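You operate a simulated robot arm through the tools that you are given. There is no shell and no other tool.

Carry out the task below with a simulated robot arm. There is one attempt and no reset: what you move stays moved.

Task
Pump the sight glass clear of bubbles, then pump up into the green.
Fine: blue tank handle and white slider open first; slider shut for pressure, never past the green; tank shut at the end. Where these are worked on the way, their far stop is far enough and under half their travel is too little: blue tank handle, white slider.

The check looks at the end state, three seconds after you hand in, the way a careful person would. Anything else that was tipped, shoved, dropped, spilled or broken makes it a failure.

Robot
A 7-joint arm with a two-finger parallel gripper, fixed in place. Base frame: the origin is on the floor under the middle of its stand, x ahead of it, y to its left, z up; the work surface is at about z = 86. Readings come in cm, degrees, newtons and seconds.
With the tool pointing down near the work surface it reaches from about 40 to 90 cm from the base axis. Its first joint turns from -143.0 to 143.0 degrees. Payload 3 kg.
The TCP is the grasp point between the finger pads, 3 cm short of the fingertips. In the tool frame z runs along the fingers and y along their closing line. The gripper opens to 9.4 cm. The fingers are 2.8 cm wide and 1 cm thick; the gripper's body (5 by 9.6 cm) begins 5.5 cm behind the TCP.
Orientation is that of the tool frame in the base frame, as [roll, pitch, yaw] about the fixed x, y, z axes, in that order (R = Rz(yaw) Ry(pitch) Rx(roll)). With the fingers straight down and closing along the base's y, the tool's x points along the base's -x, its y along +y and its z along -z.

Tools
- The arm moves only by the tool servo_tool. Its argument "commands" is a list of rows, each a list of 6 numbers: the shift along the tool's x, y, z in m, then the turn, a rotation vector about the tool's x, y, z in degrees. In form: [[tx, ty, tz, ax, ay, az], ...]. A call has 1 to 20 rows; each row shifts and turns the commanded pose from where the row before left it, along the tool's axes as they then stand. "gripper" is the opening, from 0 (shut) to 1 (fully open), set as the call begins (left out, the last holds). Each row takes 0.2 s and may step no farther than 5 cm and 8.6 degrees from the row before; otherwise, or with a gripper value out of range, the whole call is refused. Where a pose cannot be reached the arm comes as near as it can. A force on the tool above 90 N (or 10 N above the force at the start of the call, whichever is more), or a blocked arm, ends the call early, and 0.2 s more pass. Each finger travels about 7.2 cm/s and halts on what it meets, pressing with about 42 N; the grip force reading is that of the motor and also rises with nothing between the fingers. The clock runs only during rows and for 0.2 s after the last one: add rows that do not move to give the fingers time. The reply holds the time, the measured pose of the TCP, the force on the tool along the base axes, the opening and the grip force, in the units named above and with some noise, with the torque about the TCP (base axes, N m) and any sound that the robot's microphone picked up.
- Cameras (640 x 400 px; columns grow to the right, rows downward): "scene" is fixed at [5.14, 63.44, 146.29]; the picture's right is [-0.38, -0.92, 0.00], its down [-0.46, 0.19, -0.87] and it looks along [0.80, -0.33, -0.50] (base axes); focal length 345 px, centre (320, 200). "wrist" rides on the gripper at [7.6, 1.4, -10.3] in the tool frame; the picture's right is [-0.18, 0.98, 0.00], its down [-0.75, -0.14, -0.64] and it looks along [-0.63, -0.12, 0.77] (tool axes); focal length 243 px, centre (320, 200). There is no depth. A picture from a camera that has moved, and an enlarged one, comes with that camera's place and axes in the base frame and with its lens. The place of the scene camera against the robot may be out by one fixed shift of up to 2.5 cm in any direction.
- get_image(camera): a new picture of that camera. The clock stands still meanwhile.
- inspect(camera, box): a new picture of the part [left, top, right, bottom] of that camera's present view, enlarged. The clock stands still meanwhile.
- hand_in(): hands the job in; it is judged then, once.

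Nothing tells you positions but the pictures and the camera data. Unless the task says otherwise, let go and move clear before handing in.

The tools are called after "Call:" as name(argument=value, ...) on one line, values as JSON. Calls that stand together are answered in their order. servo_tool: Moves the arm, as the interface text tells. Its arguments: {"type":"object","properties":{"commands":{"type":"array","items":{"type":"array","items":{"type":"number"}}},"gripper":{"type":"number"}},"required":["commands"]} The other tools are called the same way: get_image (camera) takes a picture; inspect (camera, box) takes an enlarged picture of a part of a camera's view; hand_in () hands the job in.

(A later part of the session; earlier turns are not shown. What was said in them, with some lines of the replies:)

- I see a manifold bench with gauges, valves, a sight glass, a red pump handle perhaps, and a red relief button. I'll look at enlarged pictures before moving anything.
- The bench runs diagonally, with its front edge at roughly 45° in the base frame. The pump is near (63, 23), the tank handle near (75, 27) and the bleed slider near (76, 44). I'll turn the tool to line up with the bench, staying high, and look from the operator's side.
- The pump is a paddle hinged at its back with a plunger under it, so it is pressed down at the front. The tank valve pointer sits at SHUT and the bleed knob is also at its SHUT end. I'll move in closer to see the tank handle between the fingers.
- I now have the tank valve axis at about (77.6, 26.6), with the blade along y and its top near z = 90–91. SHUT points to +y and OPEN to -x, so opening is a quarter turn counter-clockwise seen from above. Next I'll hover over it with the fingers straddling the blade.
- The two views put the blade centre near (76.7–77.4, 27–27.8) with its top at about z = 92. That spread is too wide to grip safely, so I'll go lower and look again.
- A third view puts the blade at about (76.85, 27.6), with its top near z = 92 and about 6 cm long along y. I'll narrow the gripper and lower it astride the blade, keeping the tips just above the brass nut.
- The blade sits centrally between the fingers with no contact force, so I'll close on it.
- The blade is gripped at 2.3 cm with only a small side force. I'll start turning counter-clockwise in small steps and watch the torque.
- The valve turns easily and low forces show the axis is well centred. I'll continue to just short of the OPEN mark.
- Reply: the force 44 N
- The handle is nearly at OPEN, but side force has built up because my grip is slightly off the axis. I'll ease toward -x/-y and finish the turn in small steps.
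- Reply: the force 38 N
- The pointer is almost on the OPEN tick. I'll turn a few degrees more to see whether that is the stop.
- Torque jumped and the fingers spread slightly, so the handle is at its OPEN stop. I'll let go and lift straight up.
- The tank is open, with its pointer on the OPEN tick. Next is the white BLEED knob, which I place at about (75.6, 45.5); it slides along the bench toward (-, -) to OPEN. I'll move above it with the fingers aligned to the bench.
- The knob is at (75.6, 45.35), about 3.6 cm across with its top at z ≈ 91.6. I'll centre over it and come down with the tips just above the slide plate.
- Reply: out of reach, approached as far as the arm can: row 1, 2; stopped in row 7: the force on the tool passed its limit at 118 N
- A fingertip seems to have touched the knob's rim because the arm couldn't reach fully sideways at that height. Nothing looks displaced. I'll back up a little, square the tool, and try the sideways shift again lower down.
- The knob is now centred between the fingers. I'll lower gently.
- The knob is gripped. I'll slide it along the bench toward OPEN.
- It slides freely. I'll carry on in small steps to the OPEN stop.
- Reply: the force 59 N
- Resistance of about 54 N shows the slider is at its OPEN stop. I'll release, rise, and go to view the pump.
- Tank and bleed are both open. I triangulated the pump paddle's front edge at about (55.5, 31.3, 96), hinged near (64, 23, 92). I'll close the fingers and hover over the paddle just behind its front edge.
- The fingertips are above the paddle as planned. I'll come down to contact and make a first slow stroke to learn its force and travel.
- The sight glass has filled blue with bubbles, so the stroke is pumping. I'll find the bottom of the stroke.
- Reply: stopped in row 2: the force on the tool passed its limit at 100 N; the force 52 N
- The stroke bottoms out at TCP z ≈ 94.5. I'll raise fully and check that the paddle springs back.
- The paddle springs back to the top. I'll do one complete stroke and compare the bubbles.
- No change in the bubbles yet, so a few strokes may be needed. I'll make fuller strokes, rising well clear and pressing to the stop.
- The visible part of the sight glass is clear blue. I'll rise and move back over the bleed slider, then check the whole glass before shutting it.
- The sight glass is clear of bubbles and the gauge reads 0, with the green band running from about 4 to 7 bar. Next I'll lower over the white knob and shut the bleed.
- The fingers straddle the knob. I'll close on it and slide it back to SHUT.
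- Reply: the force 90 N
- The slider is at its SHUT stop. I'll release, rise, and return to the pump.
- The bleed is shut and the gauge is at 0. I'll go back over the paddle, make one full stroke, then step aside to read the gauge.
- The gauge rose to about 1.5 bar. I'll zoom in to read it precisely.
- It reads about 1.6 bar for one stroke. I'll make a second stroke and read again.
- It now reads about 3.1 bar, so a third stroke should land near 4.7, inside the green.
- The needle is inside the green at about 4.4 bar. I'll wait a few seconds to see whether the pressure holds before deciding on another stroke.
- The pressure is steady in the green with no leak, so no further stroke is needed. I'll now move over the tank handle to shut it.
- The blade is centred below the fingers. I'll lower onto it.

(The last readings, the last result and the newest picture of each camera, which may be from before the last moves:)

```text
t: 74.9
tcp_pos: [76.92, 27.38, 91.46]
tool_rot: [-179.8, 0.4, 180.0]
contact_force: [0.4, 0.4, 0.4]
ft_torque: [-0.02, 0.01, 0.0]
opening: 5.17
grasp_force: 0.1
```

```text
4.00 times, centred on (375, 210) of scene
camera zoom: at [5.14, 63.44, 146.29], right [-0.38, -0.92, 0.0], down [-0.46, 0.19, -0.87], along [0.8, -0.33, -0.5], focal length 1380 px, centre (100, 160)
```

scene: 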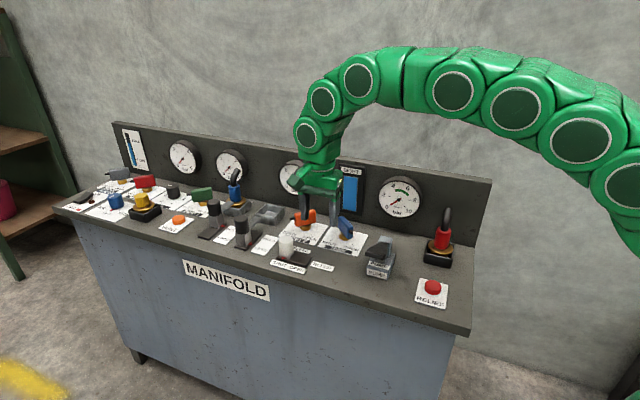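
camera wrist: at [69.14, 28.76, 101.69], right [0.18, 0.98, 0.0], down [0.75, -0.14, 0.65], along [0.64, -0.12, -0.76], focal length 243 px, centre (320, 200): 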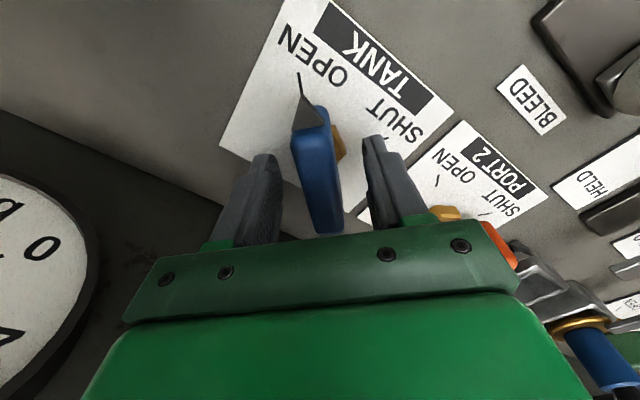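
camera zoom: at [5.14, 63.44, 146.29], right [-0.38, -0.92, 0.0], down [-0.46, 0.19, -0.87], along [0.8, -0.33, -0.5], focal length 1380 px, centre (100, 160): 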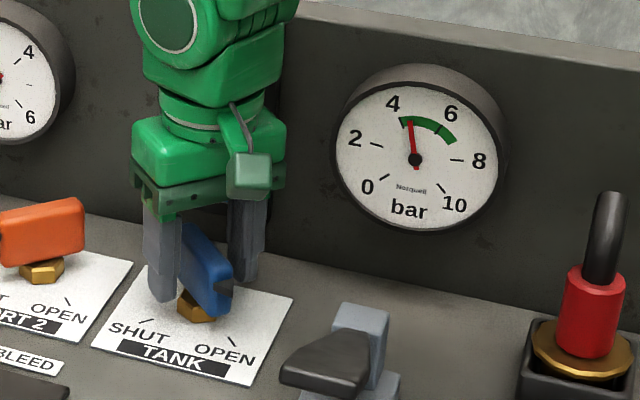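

The fingers straddle the tank handle. I'll close and turn it clockwise back toward SHUT.

Call:
servo_tool(commands=[[0, 0, 0, 0, 0, 0], [0, 0, 0, 0, 0, 0], [0, 0, 0, 0, 0, 0], [0, 0, 0, 0, 0, 0]], gripper=0)

Call:
servo_tool(commands=[[0, 0, 0, 0, 0, 5], [0, 0, 0, 0, 0, 5], [0, 0, 0, 0, 0, 5], [0, 0, 0, 0, 0, 0]])

Call:
inspect(camera="scene", box=[310, 160, 440, 260])

```text
t: 75.9
tcp_pos: [76.8, 27.27, 91.52]
tool_rot: [-180.0, 0.3, 180.0]
contact_force: [2.4, 6.7, -3.7]
ft_torque: [0.01, -0.51, 0.03]
opening: 2.32
grasp_force: 44.9
```

```text
t: 76.9
tcp_pos: [76.8, 27.44, 91.48]
tool_rot: [179.9, 0.5, 165.0]
contact_force: [4.5, 8.5, 5.6]
ft_torque: [0.1, 0.31, -0.02]
opening: 2.34
grasp_force: 44.9
```

```text
4.00 times, centred on (375, 210) of scene
camera zoom: at [5.14, 63.44, 146.29], right [-0.38, -0.92, 0.0], down [-0.46, 0.19, -0.87], along [0.8, -0.33, -0.5], focal length 1380 px, centre (100, 160)
```

zoom: 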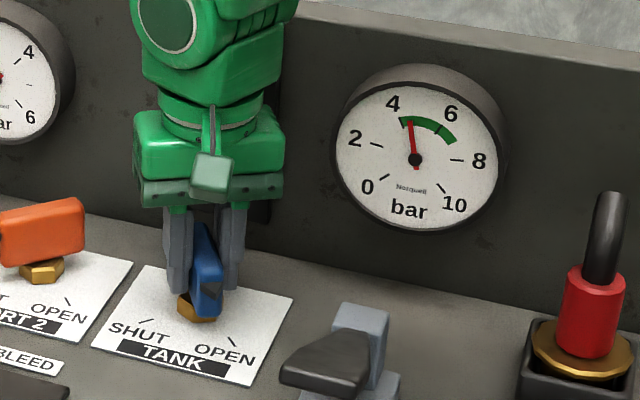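

It is turning smoothly and the gauge is unchanged. I'll continue most of the way to SHUT.

Call:
servo_tool(commands=[[0, 0, 0, 0, 0, 5], [0, 0, 0, 0, 0, 5], [0, 0, 0, 0, 0, 5], [0, 0, 0, 0, 0, 5], [0, 0, 0, 0, 0, 5], [0, 0, 0, 0, 0, 5], [0, 0, 0, 0, 0, 5], [0, 0, 0, 0, 0, 5], [0, 0, 0, 0, 0, 0]])

Call:
inspect(camera="scene", box=[310, 160, 440, 260])

```text
t: 78.9
tcp_pos: [76.9, 27.38, 91.45]
tool_rot: [179.7, 0.4, 125.0]
contact_force: [19.1, 16.0, 6.6]
ft_torque: [-1.09, -0.66, -0.01]
opening: 2.34
grasp_force: 44.5
```

```text
4.00 times, centred on (375, 210) of scene
camera zoom: at [5.14, 63.44, 146.29], right [-0.38, -0.92, 0.0], down [-0.46, 0.19, -0.87], along [0.8, -0.33, -0.5], focal length 1380 px, centre (100, 160)
```

zoom: 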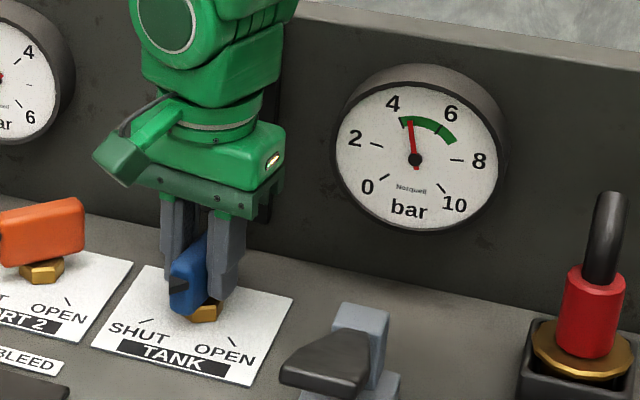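

Call:
servo_tool(commands=[[0, 0, 0, 0, 0, 5], [0, 0, 0, 0, 0, 5], [0, 0, 0, 0, 0, 5], [0, 0, 0, 0, 0, 5], [0, 0, 0, 0, 0, 5], [0, 0, 0, 0, 0, 5], [0, 0, 0, 0, 0, 0]])

Call:
servo_tool(commands=[[0, 0, 0, 0, 0, 2], [0, 0, 0, 0, 0, 2], [0, 0, 0, 0, 0, 2], [0, 0, 0, 0, 0, 2], [0, 0, 0, 0, 0, 0]])

Call:
inspect(camera="scene", box=[310, 160, 440, 260])

Call:
inspect(camera="wrist", box=[200, 0, 440, 240])

```text
t: 80.5
tcp_pos: [76.93, 27.43, 91.37]
tool_rot: [179.5, 0.2, 94.9]
contact_force: [45.3, 17.7, 9.0]
ft_torque: [-0.44, 0.23, 0.07]
opening: 2.35
grasp_force: 45.3
```

```text
t: 81.7
tcp_pos: [76.93, 27.42, 91.4]
tool_rot: [179.6, 0.0, 87.0]
contact_force: [46.6, 17.2, 16.0]
ft_torque: [0.04, 0.22, 1.28]
opening: 2.43
grasp_force: 44.9
```

```text
4.00 times, centred on (375, 210) of scene
camera zoom: at [5.14, 63.44, 146.29], right [-0.38, -0.92, 0.0], down [-0.46, 0.19, -0.87], along [0.8, -0.33, -0.5], focal length 1380 px, centre (100, 160)
```

zoom: 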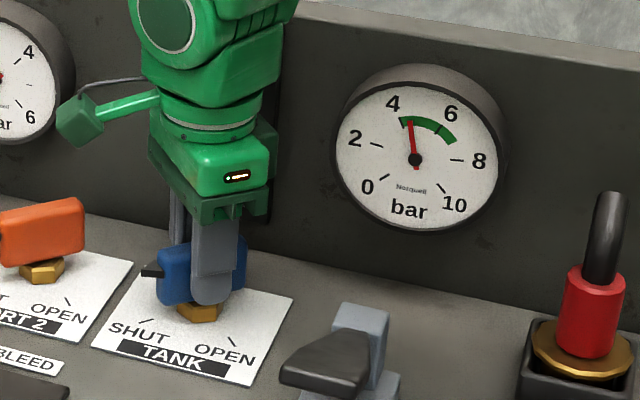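

```text
1.67 times, centred on (320, 120) of wrist
camera zoom: at [78.62, 34.96, 101.74], right [0.97, -0.23, 0.01], down [-0.19, -0.74, 0.64], along [-0.14, -0.63, -0.77], focal length 404 px, centre (320, 333)
```

zoom: 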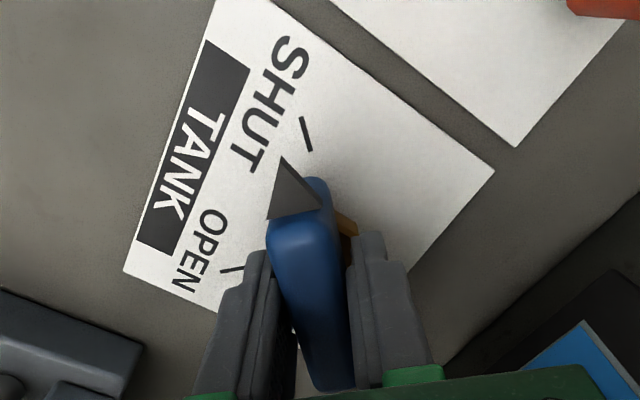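

Torque has risen to 1.3 Nm with the pointer at SHUT, so the tank is at its stop. I'll release, rise, and check everything.

Call:
servo_tool(commands=[[0, 0, 0, 0, 0, 0], [0, 0, 0, 0, 0, 0], [0, 0, 0, 0, 0, 0], [0, 0, -0.02, 0, 0, 0], [0, 0, -0.03, 0, 0, 0], [0, 0, -0.04, 0, 0, 0], [0, 0, -0.04, 0, 0, 0], [0, 0, 0, 0, 0, 0]], gripper=0.55)

Call:
get_image(camera="scene")

Call:
inspect(camera="scene", box=[260, 150, 440, 280])

Call:
inspect(camera="wrist", box=[220, 0, 420, 160])

```text
t: 83.5
tcp_pos: [76.69, 27.22, 104.56]
tool_rot: [179.6, 0.2, 86.9]
contact_force: [0.1, -0.1, 1.0]
ft_torque: [0.01, 0.0, -0.02]
opening: 5.16
grasp_force: 0.1
```

```text
taken
```

scene: 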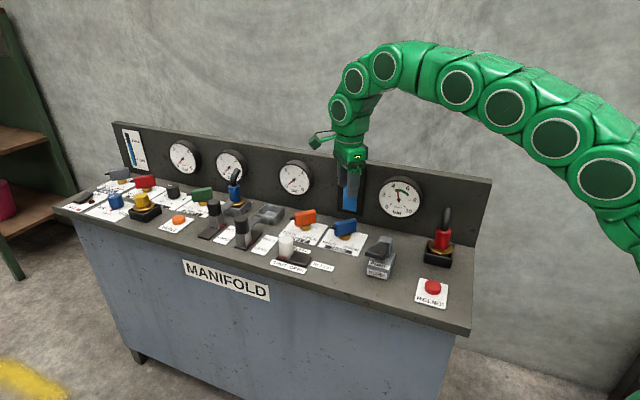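

```text
3.08 times, centred on (350, 215) of scene
camera zoom: at [5.14, 63.44, 146.29], right [-0.38, -0.92, 0.0], down [-0.46, 0.19, -0.87], along [0.8, -0.33, -0.5], focal length 1062 px, centre (228, 154)
```

zoom: 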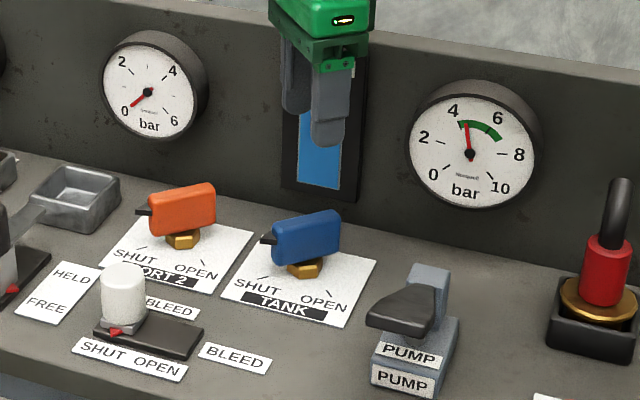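

```text
2.50 times, centred on (320, 80) of wrist
camera zoom: at [78.44, 34.93, 114.82], right [0.97, -0.23, 0.01], down [-0.18, -0.74, 0.64], along [-0.15, -0.63, -0.77], focal length 606 px, centre (320, 500)
```

zoom: 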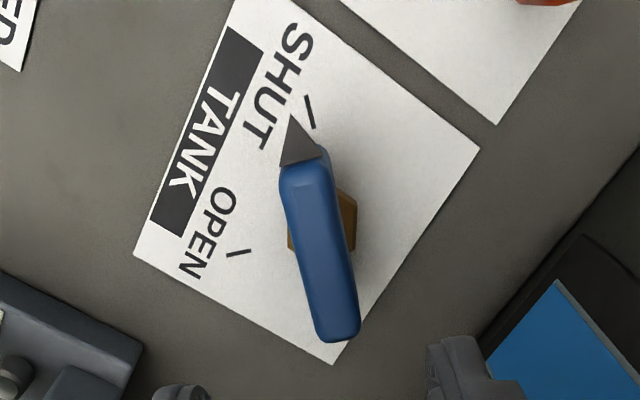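

The tank and bleed are shut and the needle is in the green. I'll move clear and take a final look at the sight glass and gauge.

Call:
servo_tool(commands=[[0, 0, -0.03, 0, 0, 0], [0.02, 0, -0.03, 0, 0, 0], [0.02, -0.02, -0.03, 0, 0, 0], [0.02, -0.03, -0.02, 0, 0, 0], [0, -0.04, 0, 0, 0, 0], [0, -0.04, 0, 0, 0, 0], [0, 0, 0, 0, 0, 0]])

Call:
get_image(camera="scene")

Call:
inspect(camera="scene", box=[330, 155, 430, 225])

Call:
inspect(camera="scene", box=[50, 110, 280, 260])

Call:
inspect(camera="scene", box=[260, 190, 460, 310])

```text
t: 85.1
tcp_pos: [63.91, 34.16, 115.4]
tool_rot: [179.6, 0.1, 87.0]
contact_force: [0.5, -0.4, 0.1]
ft_torque: [0.01, 0.0, -0.02]
opening: 5.18
grasp_force: 0.0
```

```text
taken
```

scene: 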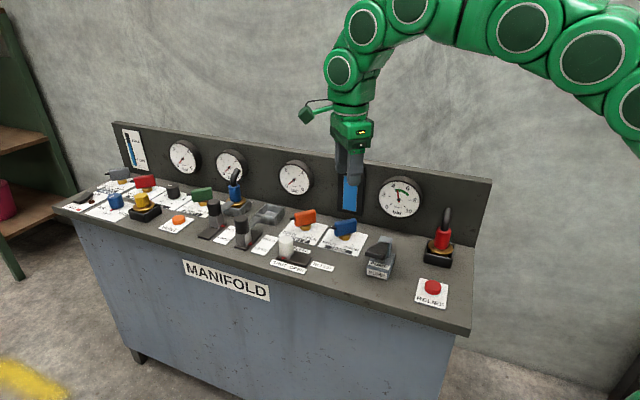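

```text
5.71 times, centred on (380, 190) of scene
camera zoom: at [5.14, 63.44, 146.29], right [-0.38, -0.92, 0.0], down [-0.46, 0.19, -0.87], along [0.8, -0.33, -0.5], focal length 1972 px, centre (-23, 257)
```

zoom: 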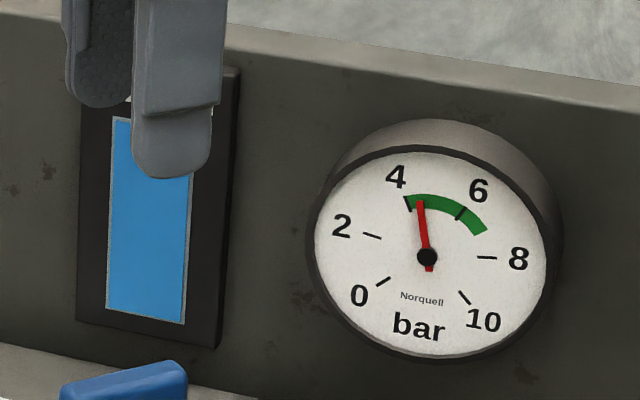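

```text
2.67 times, centred on (165, 185) of scene
camera zoom: at [5.14, 63.44, 146.29], right [-0.38, -0.92, 0.0], down [-0.46, 0.19, -0.87], along [0.8, -0.33, -0.5], focal length 920 px, centre (733, 240)
```

zoom: 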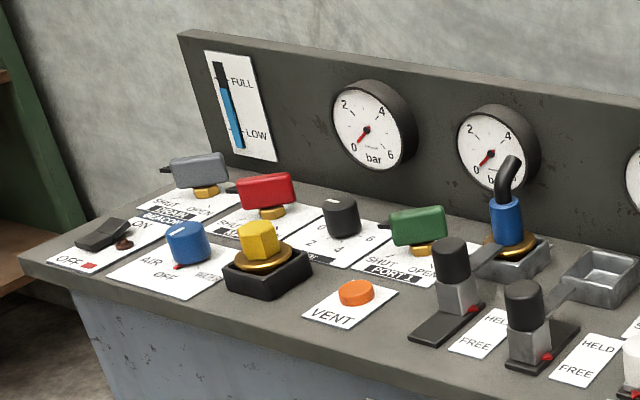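

```text
3.20 times, centred on (360, 250) of scene
camera zoom: at [5.14, 63.44, 146.29], right [-0.38, -0.92, 0.0], down [-0.46, 0.19, -0.87], along [0.8, -0.33, -0.5], focal length 1104 px, centre (192, 40)
```

zoom: 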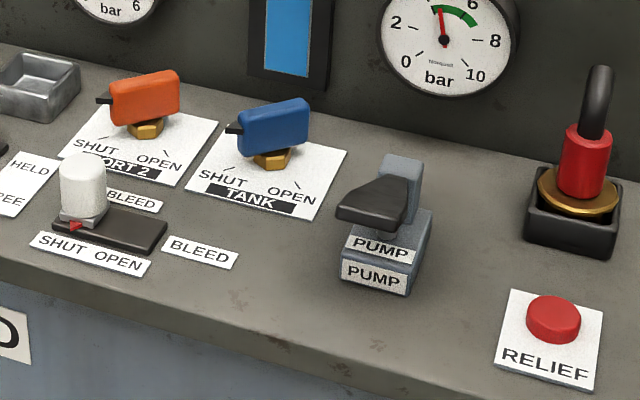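

The visible part of the sight glass is clear, the gauge sits steady in the green at about 4.4 bar, and the bleed and tank are both shut. Everything else is as it was and the arm is clear, so I'm handing in.

Call:
hand_in()

```text
The job is handed in.
```

The job is handed in: the sight glass is clear of bubbles, and the gauge holds steady in the green at about 4.4 bar. I don't have the judged result.

- **Opening:** I turned the blue tank handle and slid the white bleed slider open, each to its far stop. Three full pump strokes then cleared the bubbles.
- **Pressure:** With the slider shut to its stop, three more strokes brought the gauge from 0 to about 4.4 bar. The green runs from about 4 to 7, so it never went past. The reading held over a 4-second wait.
- **End state:** The tank handle is back at its SHUT stop, the slider is shut, and the arm has let go and moved clear.

**Knob contact:** On the first approach to the white knob, the tool met something at about 118 N and stopped, most likely a fingertip on the knob's rim. The pictures showed nothing displaced, and the slider worked normally afterwards.

**Final sight-glass check:** In the last picture the gripper hid the top right of the glass. It showed fully clear in an earlier unobstructed view, before I built pressure.
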